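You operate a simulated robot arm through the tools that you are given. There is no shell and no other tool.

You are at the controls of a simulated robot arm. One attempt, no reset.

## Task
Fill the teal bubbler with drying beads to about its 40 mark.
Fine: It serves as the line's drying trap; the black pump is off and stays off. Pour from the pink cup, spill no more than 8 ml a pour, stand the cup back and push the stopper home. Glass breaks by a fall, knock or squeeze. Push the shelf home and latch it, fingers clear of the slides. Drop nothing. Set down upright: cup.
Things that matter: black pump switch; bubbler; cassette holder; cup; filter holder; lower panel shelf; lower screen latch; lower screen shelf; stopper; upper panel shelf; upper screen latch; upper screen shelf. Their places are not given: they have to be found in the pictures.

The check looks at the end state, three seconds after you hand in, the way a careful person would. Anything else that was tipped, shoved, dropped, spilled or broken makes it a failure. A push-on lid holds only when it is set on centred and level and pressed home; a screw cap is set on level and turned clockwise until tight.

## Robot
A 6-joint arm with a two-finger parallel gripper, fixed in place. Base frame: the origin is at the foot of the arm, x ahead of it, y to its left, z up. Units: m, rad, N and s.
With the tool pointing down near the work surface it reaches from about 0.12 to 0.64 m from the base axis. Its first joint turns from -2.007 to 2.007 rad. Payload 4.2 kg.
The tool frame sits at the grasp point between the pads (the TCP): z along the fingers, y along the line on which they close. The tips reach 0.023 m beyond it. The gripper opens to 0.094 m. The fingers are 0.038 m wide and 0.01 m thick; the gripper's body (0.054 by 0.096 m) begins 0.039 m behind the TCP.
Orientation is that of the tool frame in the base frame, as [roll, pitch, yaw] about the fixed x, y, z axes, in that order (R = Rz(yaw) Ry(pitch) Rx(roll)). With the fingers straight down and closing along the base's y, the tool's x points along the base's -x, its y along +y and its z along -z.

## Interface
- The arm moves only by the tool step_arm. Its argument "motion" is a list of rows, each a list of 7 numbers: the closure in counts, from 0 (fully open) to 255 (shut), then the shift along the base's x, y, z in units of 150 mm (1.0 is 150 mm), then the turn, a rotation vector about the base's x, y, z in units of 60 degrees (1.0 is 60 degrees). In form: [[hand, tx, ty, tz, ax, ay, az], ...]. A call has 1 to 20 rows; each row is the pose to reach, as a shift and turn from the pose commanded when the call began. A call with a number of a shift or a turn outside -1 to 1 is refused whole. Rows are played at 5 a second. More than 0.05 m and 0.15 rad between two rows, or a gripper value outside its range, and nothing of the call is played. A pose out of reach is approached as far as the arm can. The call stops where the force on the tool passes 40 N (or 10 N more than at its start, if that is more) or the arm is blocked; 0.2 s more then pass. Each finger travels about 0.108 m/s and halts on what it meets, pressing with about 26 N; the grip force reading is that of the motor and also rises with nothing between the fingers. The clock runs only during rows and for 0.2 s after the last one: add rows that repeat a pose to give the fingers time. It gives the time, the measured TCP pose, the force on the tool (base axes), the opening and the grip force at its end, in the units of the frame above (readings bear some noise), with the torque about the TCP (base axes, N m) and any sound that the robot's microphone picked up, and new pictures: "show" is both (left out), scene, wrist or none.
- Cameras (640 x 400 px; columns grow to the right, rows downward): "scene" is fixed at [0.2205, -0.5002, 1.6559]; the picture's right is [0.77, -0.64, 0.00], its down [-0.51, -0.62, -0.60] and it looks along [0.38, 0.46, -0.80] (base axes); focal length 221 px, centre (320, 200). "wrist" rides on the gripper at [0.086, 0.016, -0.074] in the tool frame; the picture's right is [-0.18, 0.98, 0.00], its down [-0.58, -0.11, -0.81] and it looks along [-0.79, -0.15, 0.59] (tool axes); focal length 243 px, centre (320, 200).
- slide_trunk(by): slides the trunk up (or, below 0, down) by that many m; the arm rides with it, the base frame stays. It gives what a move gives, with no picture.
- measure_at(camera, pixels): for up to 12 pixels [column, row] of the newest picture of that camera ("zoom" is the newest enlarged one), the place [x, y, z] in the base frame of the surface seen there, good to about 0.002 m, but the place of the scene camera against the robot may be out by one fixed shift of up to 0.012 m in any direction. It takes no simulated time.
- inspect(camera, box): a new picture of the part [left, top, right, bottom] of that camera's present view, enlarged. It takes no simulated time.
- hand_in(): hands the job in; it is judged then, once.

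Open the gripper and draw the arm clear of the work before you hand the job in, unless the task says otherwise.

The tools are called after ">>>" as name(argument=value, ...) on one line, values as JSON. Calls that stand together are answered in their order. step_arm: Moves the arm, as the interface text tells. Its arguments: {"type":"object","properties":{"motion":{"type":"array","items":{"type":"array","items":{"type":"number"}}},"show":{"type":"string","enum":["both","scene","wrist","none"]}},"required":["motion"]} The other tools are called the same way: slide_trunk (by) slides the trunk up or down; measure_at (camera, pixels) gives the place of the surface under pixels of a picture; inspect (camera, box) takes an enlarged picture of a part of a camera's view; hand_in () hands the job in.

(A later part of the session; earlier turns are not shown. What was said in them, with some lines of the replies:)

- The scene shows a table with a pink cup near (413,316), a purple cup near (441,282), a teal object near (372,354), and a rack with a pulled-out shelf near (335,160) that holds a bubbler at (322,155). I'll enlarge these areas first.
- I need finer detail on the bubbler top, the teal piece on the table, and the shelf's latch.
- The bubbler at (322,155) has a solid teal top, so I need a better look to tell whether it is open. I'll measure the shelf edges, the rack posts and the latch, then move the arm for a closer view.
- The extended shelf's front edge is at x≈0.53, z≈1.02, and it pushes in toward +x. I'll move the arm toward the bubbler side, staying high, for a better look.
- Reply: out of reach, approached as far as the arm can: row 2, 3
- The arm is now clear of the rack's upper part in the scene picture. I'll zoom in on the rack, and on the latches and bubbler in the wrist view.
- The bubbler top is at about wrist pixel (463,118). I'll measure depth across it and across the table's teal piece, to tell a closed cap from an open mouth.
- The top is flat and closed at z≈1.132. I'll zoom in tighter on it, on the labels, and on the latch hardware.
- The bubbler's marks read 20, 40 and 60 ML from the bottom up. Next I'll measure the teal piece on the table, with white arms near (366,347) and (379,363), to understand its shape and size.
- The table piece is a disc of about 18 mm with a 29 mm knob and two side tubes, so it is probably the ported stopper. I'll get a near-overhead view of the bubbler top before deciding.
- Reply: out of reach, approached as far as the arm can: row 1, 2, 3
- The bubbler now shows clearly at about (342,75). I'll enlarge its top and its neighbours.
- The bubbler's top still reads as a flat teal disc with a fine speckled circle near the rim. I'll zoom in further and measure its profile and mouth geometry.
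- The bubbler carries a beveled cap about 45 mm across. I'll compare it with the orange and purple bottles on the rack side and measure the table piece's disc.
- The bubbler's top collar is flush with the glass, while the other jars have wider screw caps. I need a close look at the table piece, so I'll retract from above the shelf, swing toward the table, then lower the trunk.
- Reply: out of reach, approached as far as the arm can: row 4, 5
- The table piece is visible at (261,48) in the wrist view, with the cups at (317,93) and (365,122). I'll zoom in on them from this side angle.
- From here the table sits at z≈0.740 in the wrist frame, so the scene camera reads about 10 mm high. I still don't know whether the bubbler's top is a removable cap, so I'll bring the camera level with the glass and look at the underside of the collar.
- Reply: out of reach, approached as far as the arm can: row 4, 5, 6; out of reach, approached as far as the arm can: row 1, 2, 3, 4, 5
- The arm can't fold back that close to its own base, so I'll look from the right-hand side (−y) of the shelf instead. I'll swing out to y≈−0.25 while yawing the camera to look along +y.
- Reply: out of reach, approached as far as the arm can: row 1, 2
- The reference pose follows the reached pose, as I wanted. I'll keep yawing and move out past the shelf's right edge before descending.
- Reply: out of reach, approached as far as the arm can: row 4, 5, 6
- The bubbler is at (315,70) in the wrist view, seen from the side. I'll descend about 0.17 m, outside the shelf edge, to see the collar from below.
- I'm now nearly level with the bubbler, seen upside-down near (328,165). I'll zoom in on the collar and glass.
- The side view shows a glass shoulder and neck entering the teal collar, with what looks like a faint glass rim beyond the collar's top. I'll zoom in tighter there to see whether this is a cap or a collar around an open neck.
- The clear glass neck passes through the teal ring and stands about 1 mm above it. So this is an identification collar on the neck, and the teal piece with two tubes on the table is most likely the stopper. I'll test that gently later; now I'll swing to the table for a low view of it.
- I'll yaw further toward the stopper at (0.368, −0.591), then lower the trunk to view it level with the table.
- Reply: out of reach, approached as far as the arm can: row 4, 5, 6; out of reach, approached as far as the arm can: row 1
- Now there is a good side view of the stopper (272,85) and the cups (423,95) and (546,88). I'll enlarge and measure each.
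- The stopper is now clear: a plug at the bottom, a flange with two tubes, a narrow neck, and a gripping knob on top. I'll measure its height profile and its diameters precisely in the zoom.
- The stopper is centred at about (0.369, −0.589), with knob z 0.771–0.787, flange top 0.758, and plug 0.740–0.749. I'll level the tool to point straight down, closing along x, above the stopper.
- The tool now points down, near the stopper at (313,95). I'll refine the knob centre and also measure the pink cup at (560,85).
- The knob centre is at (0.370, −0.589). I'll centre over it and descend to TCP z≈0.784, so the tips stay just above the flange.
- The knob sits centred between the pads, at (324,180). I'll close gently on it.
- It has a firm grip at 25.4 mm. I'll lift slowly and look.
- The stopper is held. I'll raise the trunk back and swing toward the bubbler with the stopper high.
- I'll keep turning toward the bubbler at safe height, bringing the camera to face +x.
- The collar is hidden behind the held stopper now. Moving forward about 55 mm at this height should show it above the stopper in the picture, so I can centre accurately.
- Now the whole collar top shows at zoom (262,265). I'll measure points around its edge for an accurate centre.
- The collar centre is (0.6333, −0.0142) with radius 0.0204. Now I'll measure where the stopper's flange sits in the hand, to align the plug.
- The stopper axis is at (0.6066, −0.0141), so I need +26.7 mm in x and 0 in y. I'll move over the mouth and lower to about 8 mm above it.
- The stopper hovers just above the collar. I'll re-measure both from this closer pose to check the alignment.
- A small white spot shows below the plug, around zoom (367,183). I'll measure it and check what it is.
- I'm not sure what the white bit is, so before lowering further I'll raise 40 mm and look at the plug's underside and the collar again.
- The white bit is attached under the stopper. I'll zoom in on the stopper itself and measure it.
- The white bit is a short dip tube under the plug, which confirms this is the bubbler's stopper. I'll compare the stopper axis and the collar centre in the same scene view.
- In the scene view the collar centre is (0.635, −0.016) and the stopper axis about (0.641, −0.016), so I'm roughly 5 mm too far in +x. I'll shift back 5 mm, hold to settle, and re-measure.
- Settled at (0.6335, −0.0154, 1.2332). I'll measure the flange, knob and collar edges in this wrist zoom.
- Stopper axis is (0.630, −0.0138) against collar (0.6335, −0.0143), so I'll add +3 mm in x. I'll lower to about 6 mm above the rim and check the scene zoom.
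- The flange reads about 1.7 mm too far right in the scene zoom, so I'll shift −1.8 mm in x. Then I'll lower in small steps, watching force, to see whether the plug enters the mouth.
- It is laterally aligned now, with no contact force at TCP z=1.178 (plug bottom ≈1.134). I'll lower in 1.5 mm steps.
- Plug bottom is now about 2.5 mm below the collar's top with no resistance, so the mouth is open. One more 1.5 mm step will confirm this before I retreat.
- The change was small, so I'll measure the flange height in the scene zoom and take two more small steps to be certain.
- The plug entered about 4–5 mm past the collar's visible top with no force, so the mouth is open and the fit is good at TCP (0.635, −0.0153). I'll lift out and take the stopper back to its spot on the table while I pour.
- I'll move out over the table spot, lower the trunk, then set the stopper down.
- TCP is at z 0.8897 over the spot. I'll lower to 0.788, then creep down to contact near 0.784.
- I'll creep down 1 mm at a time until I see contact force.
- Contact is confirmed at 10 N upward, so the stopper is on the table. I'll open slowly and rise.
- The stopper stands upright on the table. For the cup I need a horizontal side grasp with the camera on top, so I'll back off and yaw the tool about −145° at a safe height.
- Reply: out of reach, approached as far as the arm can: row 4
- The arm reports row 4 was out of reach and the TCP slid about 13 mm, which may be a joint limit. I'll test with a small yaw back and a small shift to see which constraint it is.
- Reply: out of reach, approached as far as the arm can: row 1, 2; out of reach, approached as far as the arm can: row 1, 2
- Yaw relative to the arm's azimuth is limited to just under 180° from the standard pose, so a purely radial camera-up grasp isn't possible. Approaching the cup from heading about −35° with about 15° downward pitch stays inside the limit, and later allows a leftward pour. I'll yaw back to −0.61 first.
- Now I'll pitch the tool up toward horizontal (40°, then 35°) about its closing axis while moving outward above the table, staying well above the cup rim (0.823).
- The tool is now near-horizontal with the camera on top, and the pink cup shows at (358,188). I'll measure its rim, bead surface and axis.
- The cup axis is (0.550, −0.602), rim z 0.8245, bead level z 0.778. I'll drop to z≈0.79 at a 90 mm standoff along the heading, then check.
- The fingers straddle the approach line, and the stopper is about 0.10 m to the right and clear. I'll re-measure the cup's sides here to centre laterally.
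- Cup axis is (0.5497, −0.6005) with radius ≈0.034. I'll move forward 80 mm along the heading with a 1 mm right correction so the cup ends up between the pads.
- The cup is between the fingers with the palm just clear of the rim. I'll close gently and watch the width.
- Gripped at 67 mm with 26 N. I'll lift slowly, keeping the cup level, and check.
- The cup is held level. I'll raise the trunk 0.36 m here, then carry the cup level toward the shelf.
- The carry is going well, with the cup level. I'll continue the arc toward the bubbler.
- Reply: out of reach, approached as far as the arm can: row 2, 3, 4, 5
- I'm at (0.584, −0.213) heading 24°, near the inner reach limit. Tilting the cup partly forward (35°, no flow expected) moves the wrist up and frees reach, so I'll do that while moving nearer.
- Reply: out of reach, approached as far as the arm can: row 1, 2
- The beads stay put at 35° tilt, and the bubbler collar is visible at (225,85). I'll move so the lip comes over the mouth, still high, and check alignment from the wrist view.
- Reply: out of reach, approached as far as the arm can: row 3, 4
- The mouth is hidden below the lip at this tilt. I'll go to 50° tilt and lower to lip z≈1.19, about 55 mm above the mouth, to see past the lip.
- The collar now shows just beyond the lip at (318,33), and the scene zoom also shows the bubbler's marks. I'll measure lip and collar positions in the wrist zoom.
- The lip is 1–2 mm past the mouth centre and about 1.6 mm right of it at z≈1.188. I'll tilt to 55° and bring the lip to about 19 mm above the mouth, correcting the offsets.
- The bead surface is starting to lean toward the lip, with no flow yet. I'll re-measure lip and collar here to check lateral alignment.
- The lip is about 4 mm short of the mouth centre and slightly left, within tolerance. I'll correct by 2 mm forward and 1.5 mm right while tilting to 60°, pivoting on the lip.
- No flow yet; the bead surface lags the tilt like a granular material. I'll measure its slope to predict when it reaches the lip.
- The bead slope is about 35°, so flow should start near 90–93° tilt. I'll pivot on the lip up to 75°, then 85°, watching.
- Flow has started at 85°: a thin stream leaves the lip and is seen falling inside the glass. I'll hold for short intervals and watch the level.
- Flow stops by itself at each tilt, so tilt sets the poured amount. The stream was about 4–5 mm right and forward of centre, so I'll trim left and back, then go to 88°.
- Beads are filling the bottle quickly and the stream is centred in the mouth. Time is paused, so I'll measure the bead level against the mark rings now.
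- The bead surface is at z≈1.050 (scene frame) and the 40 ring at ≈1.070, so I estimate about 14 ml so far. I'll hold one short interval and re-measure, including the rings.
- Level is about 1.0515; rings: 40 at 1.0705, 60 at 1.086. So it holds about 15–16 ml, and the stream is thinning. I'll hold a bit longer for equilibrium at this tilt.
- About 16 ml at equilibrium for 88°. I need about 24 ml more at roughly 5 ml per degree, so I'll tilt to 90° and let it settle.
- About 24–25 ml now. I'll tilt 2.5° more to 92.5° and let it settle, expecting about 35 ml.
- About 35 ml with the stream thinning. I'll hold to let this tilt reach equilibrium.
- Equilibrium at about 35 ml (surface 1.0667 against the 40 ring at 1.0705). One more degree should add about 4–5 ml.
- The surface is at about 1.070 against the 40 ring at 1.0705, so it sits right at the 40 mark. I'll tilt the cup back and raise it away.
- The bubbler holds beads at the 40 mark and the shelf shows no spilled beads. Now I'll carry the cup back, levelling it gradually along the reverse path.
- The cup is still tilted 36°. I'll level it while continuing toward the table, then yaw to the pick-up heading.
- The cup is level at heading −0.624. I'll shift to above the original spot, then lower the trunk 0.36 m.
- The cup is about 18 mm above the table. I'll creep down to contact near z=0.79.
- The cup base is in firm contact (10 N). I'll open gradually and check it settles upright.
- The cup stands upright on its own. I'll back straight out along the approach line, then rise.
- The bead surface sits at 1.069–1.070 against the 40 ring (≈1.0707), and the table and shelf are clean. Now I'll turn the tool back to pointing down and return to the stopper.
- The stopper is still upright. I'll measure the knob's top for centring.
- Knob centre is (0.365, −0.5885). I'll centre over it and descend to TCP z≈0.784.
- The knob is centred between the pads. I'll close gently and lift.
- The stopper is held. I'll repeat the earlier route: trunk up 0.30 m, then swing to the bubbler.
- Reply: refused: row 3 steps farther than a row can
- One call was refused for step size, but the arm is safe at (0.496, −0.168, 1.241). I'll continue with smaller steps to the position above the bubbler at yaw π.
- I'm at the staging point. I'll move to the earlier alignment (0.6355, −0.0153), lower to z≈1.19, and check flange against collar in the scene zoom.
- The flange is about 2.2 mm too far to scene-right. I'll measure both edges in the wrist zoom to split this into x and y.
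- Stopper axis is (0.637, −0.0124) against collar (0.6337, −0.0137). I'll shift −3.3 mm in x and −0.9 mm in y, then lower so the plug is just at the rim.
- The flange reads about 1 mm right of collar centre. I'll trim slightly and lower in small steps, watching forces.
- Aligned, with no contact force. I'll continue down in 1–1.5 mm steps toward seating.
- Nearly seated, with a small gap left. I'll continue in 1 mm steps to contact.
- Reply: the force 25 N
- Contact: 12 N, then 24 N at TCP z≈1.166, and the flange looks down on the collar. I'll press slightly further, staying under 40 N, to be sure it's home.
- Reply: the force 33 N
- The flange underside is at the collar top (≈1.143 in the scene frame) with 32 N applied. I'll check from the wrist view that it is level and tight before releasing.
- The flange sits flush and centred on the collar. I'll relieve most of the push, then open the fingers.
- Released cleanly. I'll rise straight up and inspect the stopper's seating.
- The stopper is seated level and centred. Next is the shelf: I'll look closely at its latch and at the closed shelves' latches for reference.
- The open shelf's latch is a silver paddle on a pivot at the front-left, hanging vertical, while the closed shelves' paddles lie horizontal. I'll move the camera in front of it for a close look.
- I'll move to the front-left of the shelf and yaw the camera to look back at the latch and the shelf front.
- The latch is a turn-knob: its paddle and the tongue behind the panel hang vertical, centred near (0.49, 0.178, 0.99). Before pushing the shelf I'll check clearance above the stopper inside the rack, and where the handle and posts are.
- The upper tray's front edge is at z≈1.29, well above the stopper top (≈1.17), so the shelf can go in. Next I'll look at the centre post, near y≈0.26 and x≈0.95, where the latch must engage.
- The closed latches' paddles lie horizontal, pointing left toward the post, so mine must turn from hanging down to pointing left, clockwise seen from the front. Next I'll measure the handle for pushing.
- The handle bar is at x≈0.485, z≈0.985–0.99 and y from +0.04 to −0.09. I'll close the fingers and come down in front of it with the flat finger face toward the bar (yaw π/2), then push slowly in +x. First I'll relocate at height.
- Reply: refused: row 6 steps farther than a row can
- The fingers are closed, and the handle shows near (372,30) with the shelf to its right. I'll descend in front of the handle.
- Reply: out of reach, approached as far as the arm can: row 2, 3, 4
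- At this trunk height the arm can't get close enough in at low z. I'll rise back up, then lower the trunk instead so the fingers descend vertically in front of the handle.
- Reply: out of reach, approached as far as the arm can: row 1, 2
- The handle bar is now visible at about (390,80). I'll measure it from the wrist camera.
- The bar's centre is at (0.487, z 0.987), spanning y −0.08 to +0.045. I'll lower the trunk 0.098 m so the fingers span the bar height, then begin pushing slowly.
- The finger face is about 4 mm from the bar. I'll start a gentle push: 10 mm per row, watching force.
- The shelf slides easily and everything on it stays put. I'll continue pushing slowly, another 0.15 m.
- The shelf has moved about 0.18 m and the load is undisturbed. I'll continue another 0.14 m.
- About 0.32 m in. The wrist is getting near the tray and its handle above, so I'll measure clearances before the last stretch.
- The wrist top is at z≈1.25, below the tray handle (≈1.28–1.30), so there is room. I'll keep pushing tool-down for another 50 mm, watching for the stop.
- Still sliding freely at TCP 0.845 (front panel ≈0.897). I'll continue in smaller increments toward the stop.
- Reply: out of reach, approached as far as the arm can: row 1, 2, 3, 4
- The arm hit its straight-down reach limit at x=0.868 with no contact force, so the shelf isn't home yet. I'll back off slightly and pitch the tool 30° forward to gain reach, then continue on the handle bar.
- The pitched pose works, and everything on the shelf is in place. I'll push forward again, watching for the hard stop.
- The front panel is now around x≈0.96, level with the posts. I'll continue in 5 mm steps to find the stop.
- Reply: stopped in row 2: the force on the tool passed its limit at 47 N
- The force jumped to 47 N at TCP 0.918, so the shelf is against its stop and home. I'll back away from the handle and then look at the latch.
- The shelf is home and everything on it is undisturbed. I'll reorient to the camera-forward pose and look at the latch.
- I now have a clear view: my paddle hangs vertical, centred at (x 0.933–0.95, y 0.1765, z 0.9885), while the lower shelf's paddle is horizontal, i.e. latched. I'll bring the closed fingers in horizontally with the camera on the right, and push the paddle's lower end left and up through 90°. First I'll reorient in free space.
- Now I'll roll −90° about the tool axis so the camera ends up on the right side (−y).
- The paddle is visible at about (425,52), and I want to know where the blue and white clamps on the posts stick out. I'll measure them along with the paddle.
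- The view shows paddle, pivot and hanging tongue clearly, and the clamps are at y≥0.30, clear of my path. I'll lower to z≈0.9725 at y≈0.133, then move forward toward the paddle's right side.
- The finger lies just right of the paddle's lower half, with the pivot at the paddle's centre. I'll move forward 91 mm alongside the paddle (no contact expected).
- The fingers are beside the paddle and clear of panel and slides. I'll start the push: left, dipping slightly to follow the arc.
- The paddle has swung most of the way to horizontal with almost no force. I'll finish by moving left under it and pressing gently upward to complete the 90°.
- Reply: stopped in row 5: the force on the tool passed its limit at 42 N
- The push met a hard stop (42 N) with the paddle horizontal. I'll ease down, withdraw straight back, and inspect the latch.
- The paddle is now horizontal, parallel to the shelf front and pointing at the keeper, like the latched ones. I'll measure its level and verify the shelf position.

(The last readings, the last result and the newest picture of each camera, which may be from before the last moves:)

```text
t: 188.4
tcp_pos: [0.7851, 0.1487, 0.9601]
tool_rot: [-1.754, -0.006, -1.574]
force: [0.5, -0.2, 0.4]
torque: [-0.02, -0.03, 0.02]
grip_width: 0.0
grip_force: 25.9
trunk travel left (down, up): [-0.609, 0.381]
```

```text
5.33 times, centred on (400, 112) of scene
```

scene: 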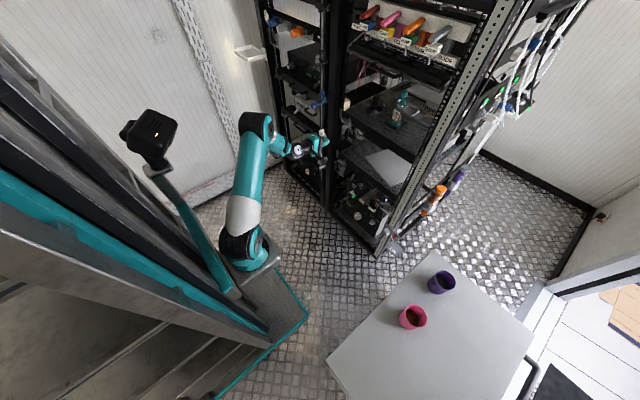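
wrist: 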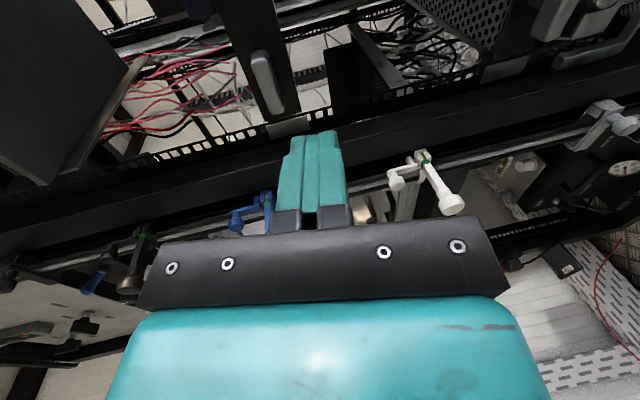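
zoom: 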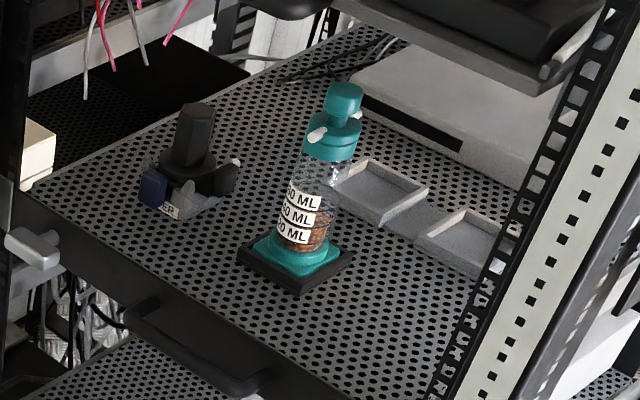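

The latch is level (z≈0.9855 end to end) and the panel is flush with the keeper at x≈0.975. The bubbler, stopper and holders look undisturbed. I'll take final checks of the bubbler and table, then retract and open the gripper.

>>> step_arm(motion=[[255, -0.25, -0.1, 0.1, 0, 0, 0], [200, -0.5, -0.2, 0.2, 0, 0, 0], [100, -0.75, -0.3, 0.4, 0, 0, 0], [0, -1.0, -0.4, 0.6, 0, 0, 0], [0, -1.0, -0.4, 0.6, 0, 0, 0], [0, -1.0, -0.4, 0.6, 0, 0, 0]], show="both")

>>> inspect(camera="scene", box=[385, 85, 420, 130])

>>> inspect(camera="scene", box=[340, 255, 480, 370])

>>> inspect(camera="scene", box=[310, 60, 430, 230])

```text
refused: row 3 steps farther than a row can; nothing moved
```

```text
8.89 times, centred on (402, 108) of scene
```

zoom: 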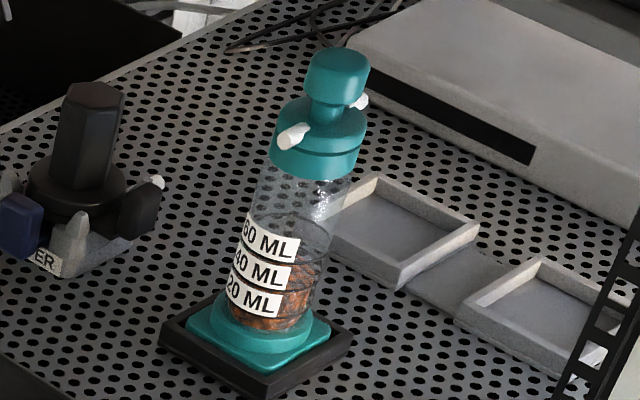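

```text
3.48 times, centred on (410, 312) of scene
```

zoom: 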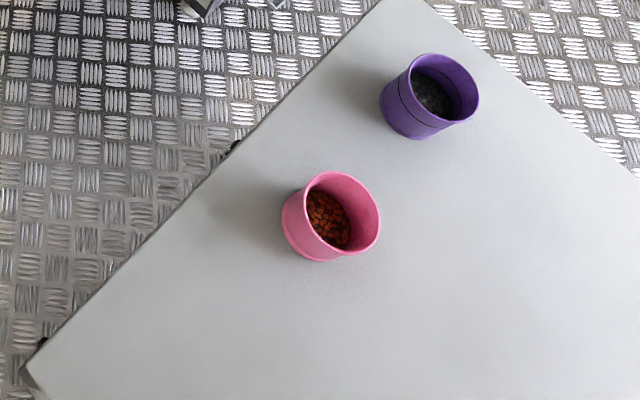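

```text
2.35 times, centred on (370, 145) of scene
```

zoom: 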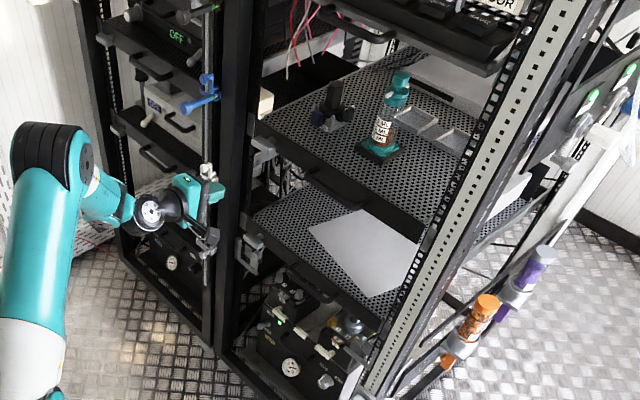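

That call was refused for step size, so nothing moved. The pictures show the bubbler, stopper, holders, cups and latch all in order. I'll retract in smaller steps and open the gripper in free space.

>>> step_arm(motion=[[255, -0.25, -0.1, 0.08, 0, 0, 0], [255, -0.5, -0.2, 0.16, 0, 0, 0], [200, -0.72, -0.3, 0.26, 0, 0, 0], [100, -0.9, -0.4, 0.4, 0, 0, 0], [0, -1.0, -0.45, 0.55, 0, 0, 0], [0, -1.0, -0.45, 0.6, 0, 0, 0], [0, -1.0, -0.45, 0.6, 0, 0, 0]], show="both")

>>> inspect(camera="scene", box=[320, 70, 430, 180])

```text
t: 190.0
tcp_pos: [0.6348, 0.0852, 1.0495]
tool_rot: [-1.754, -0.008, -1.574]
force: [0.2, 0.3, 0.3]
torque: [-0.01, 0.0, -0.03]
grip_width: 0.0941
grip_force: 0.0
trunk travel left (down, up): [-0.609, 0.381]
```

scene: 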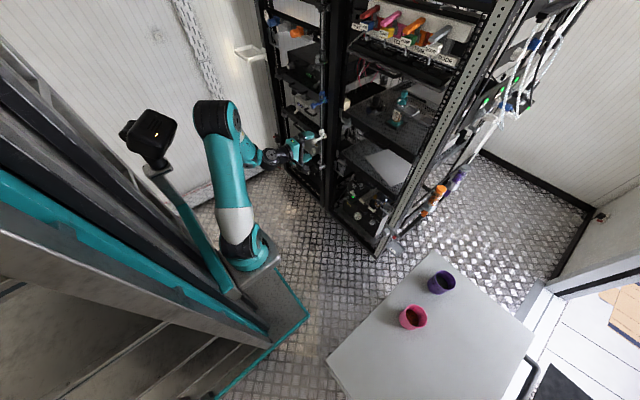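
wrist: 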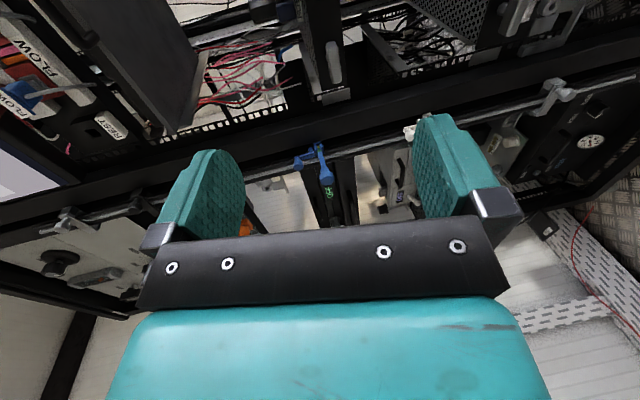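

```text
3.64 times, centred on (375, 125) of scene
```

zoom: 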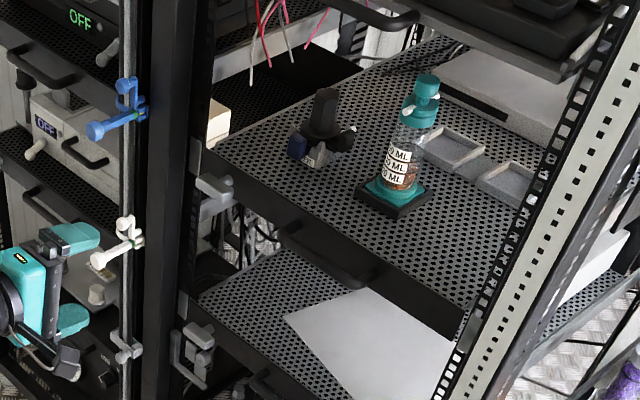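

Everything checks out. The shelf is home and latched, and the stopper is seated level. The beads are at the 40 mark and the cup stands upright in its spot. The pump display still reads OFF, and the gripper is open and clear, so I'm handing in.

>>> hand_in()

```text
The job is handed in.
```

I filled the teal bubbler to about its 40 mark and handed the job in; I haven't seen the result of the check.

- **Fill:** the bead surface came to rest about 1 mm below the 40 ring, roughly 38–40 ml. I poured from the pink cup in small tilts and saw no spilled beads on the shelf or table.
- **Cup:** it is back upright in its original spot.
- **Stopper:** it sits centred and level on the bubbler. I pressed it down with about 32 N, and its flange rests flat on the collar.
- **Shelf:** I pushed it in by its handle until it hit its stop, with the fingers clear of the slides. The front is flush with the rack, and the bubbler and both holders stayed in place.
- **Latch:** I turned it to horizontal until it stopped. It now lies the same way as the other closed latches. I did not pull on the shelf to test it.
- **Pump:** I did not touch it, and the pump displays in view still read OFF.

Before pouring, I tested that the mouth was open by lowering the stopper a few millimetres into it. Then I put the stopper back on the table until it was time to fit it.

The gripper is open and the arm is clear of the rack.
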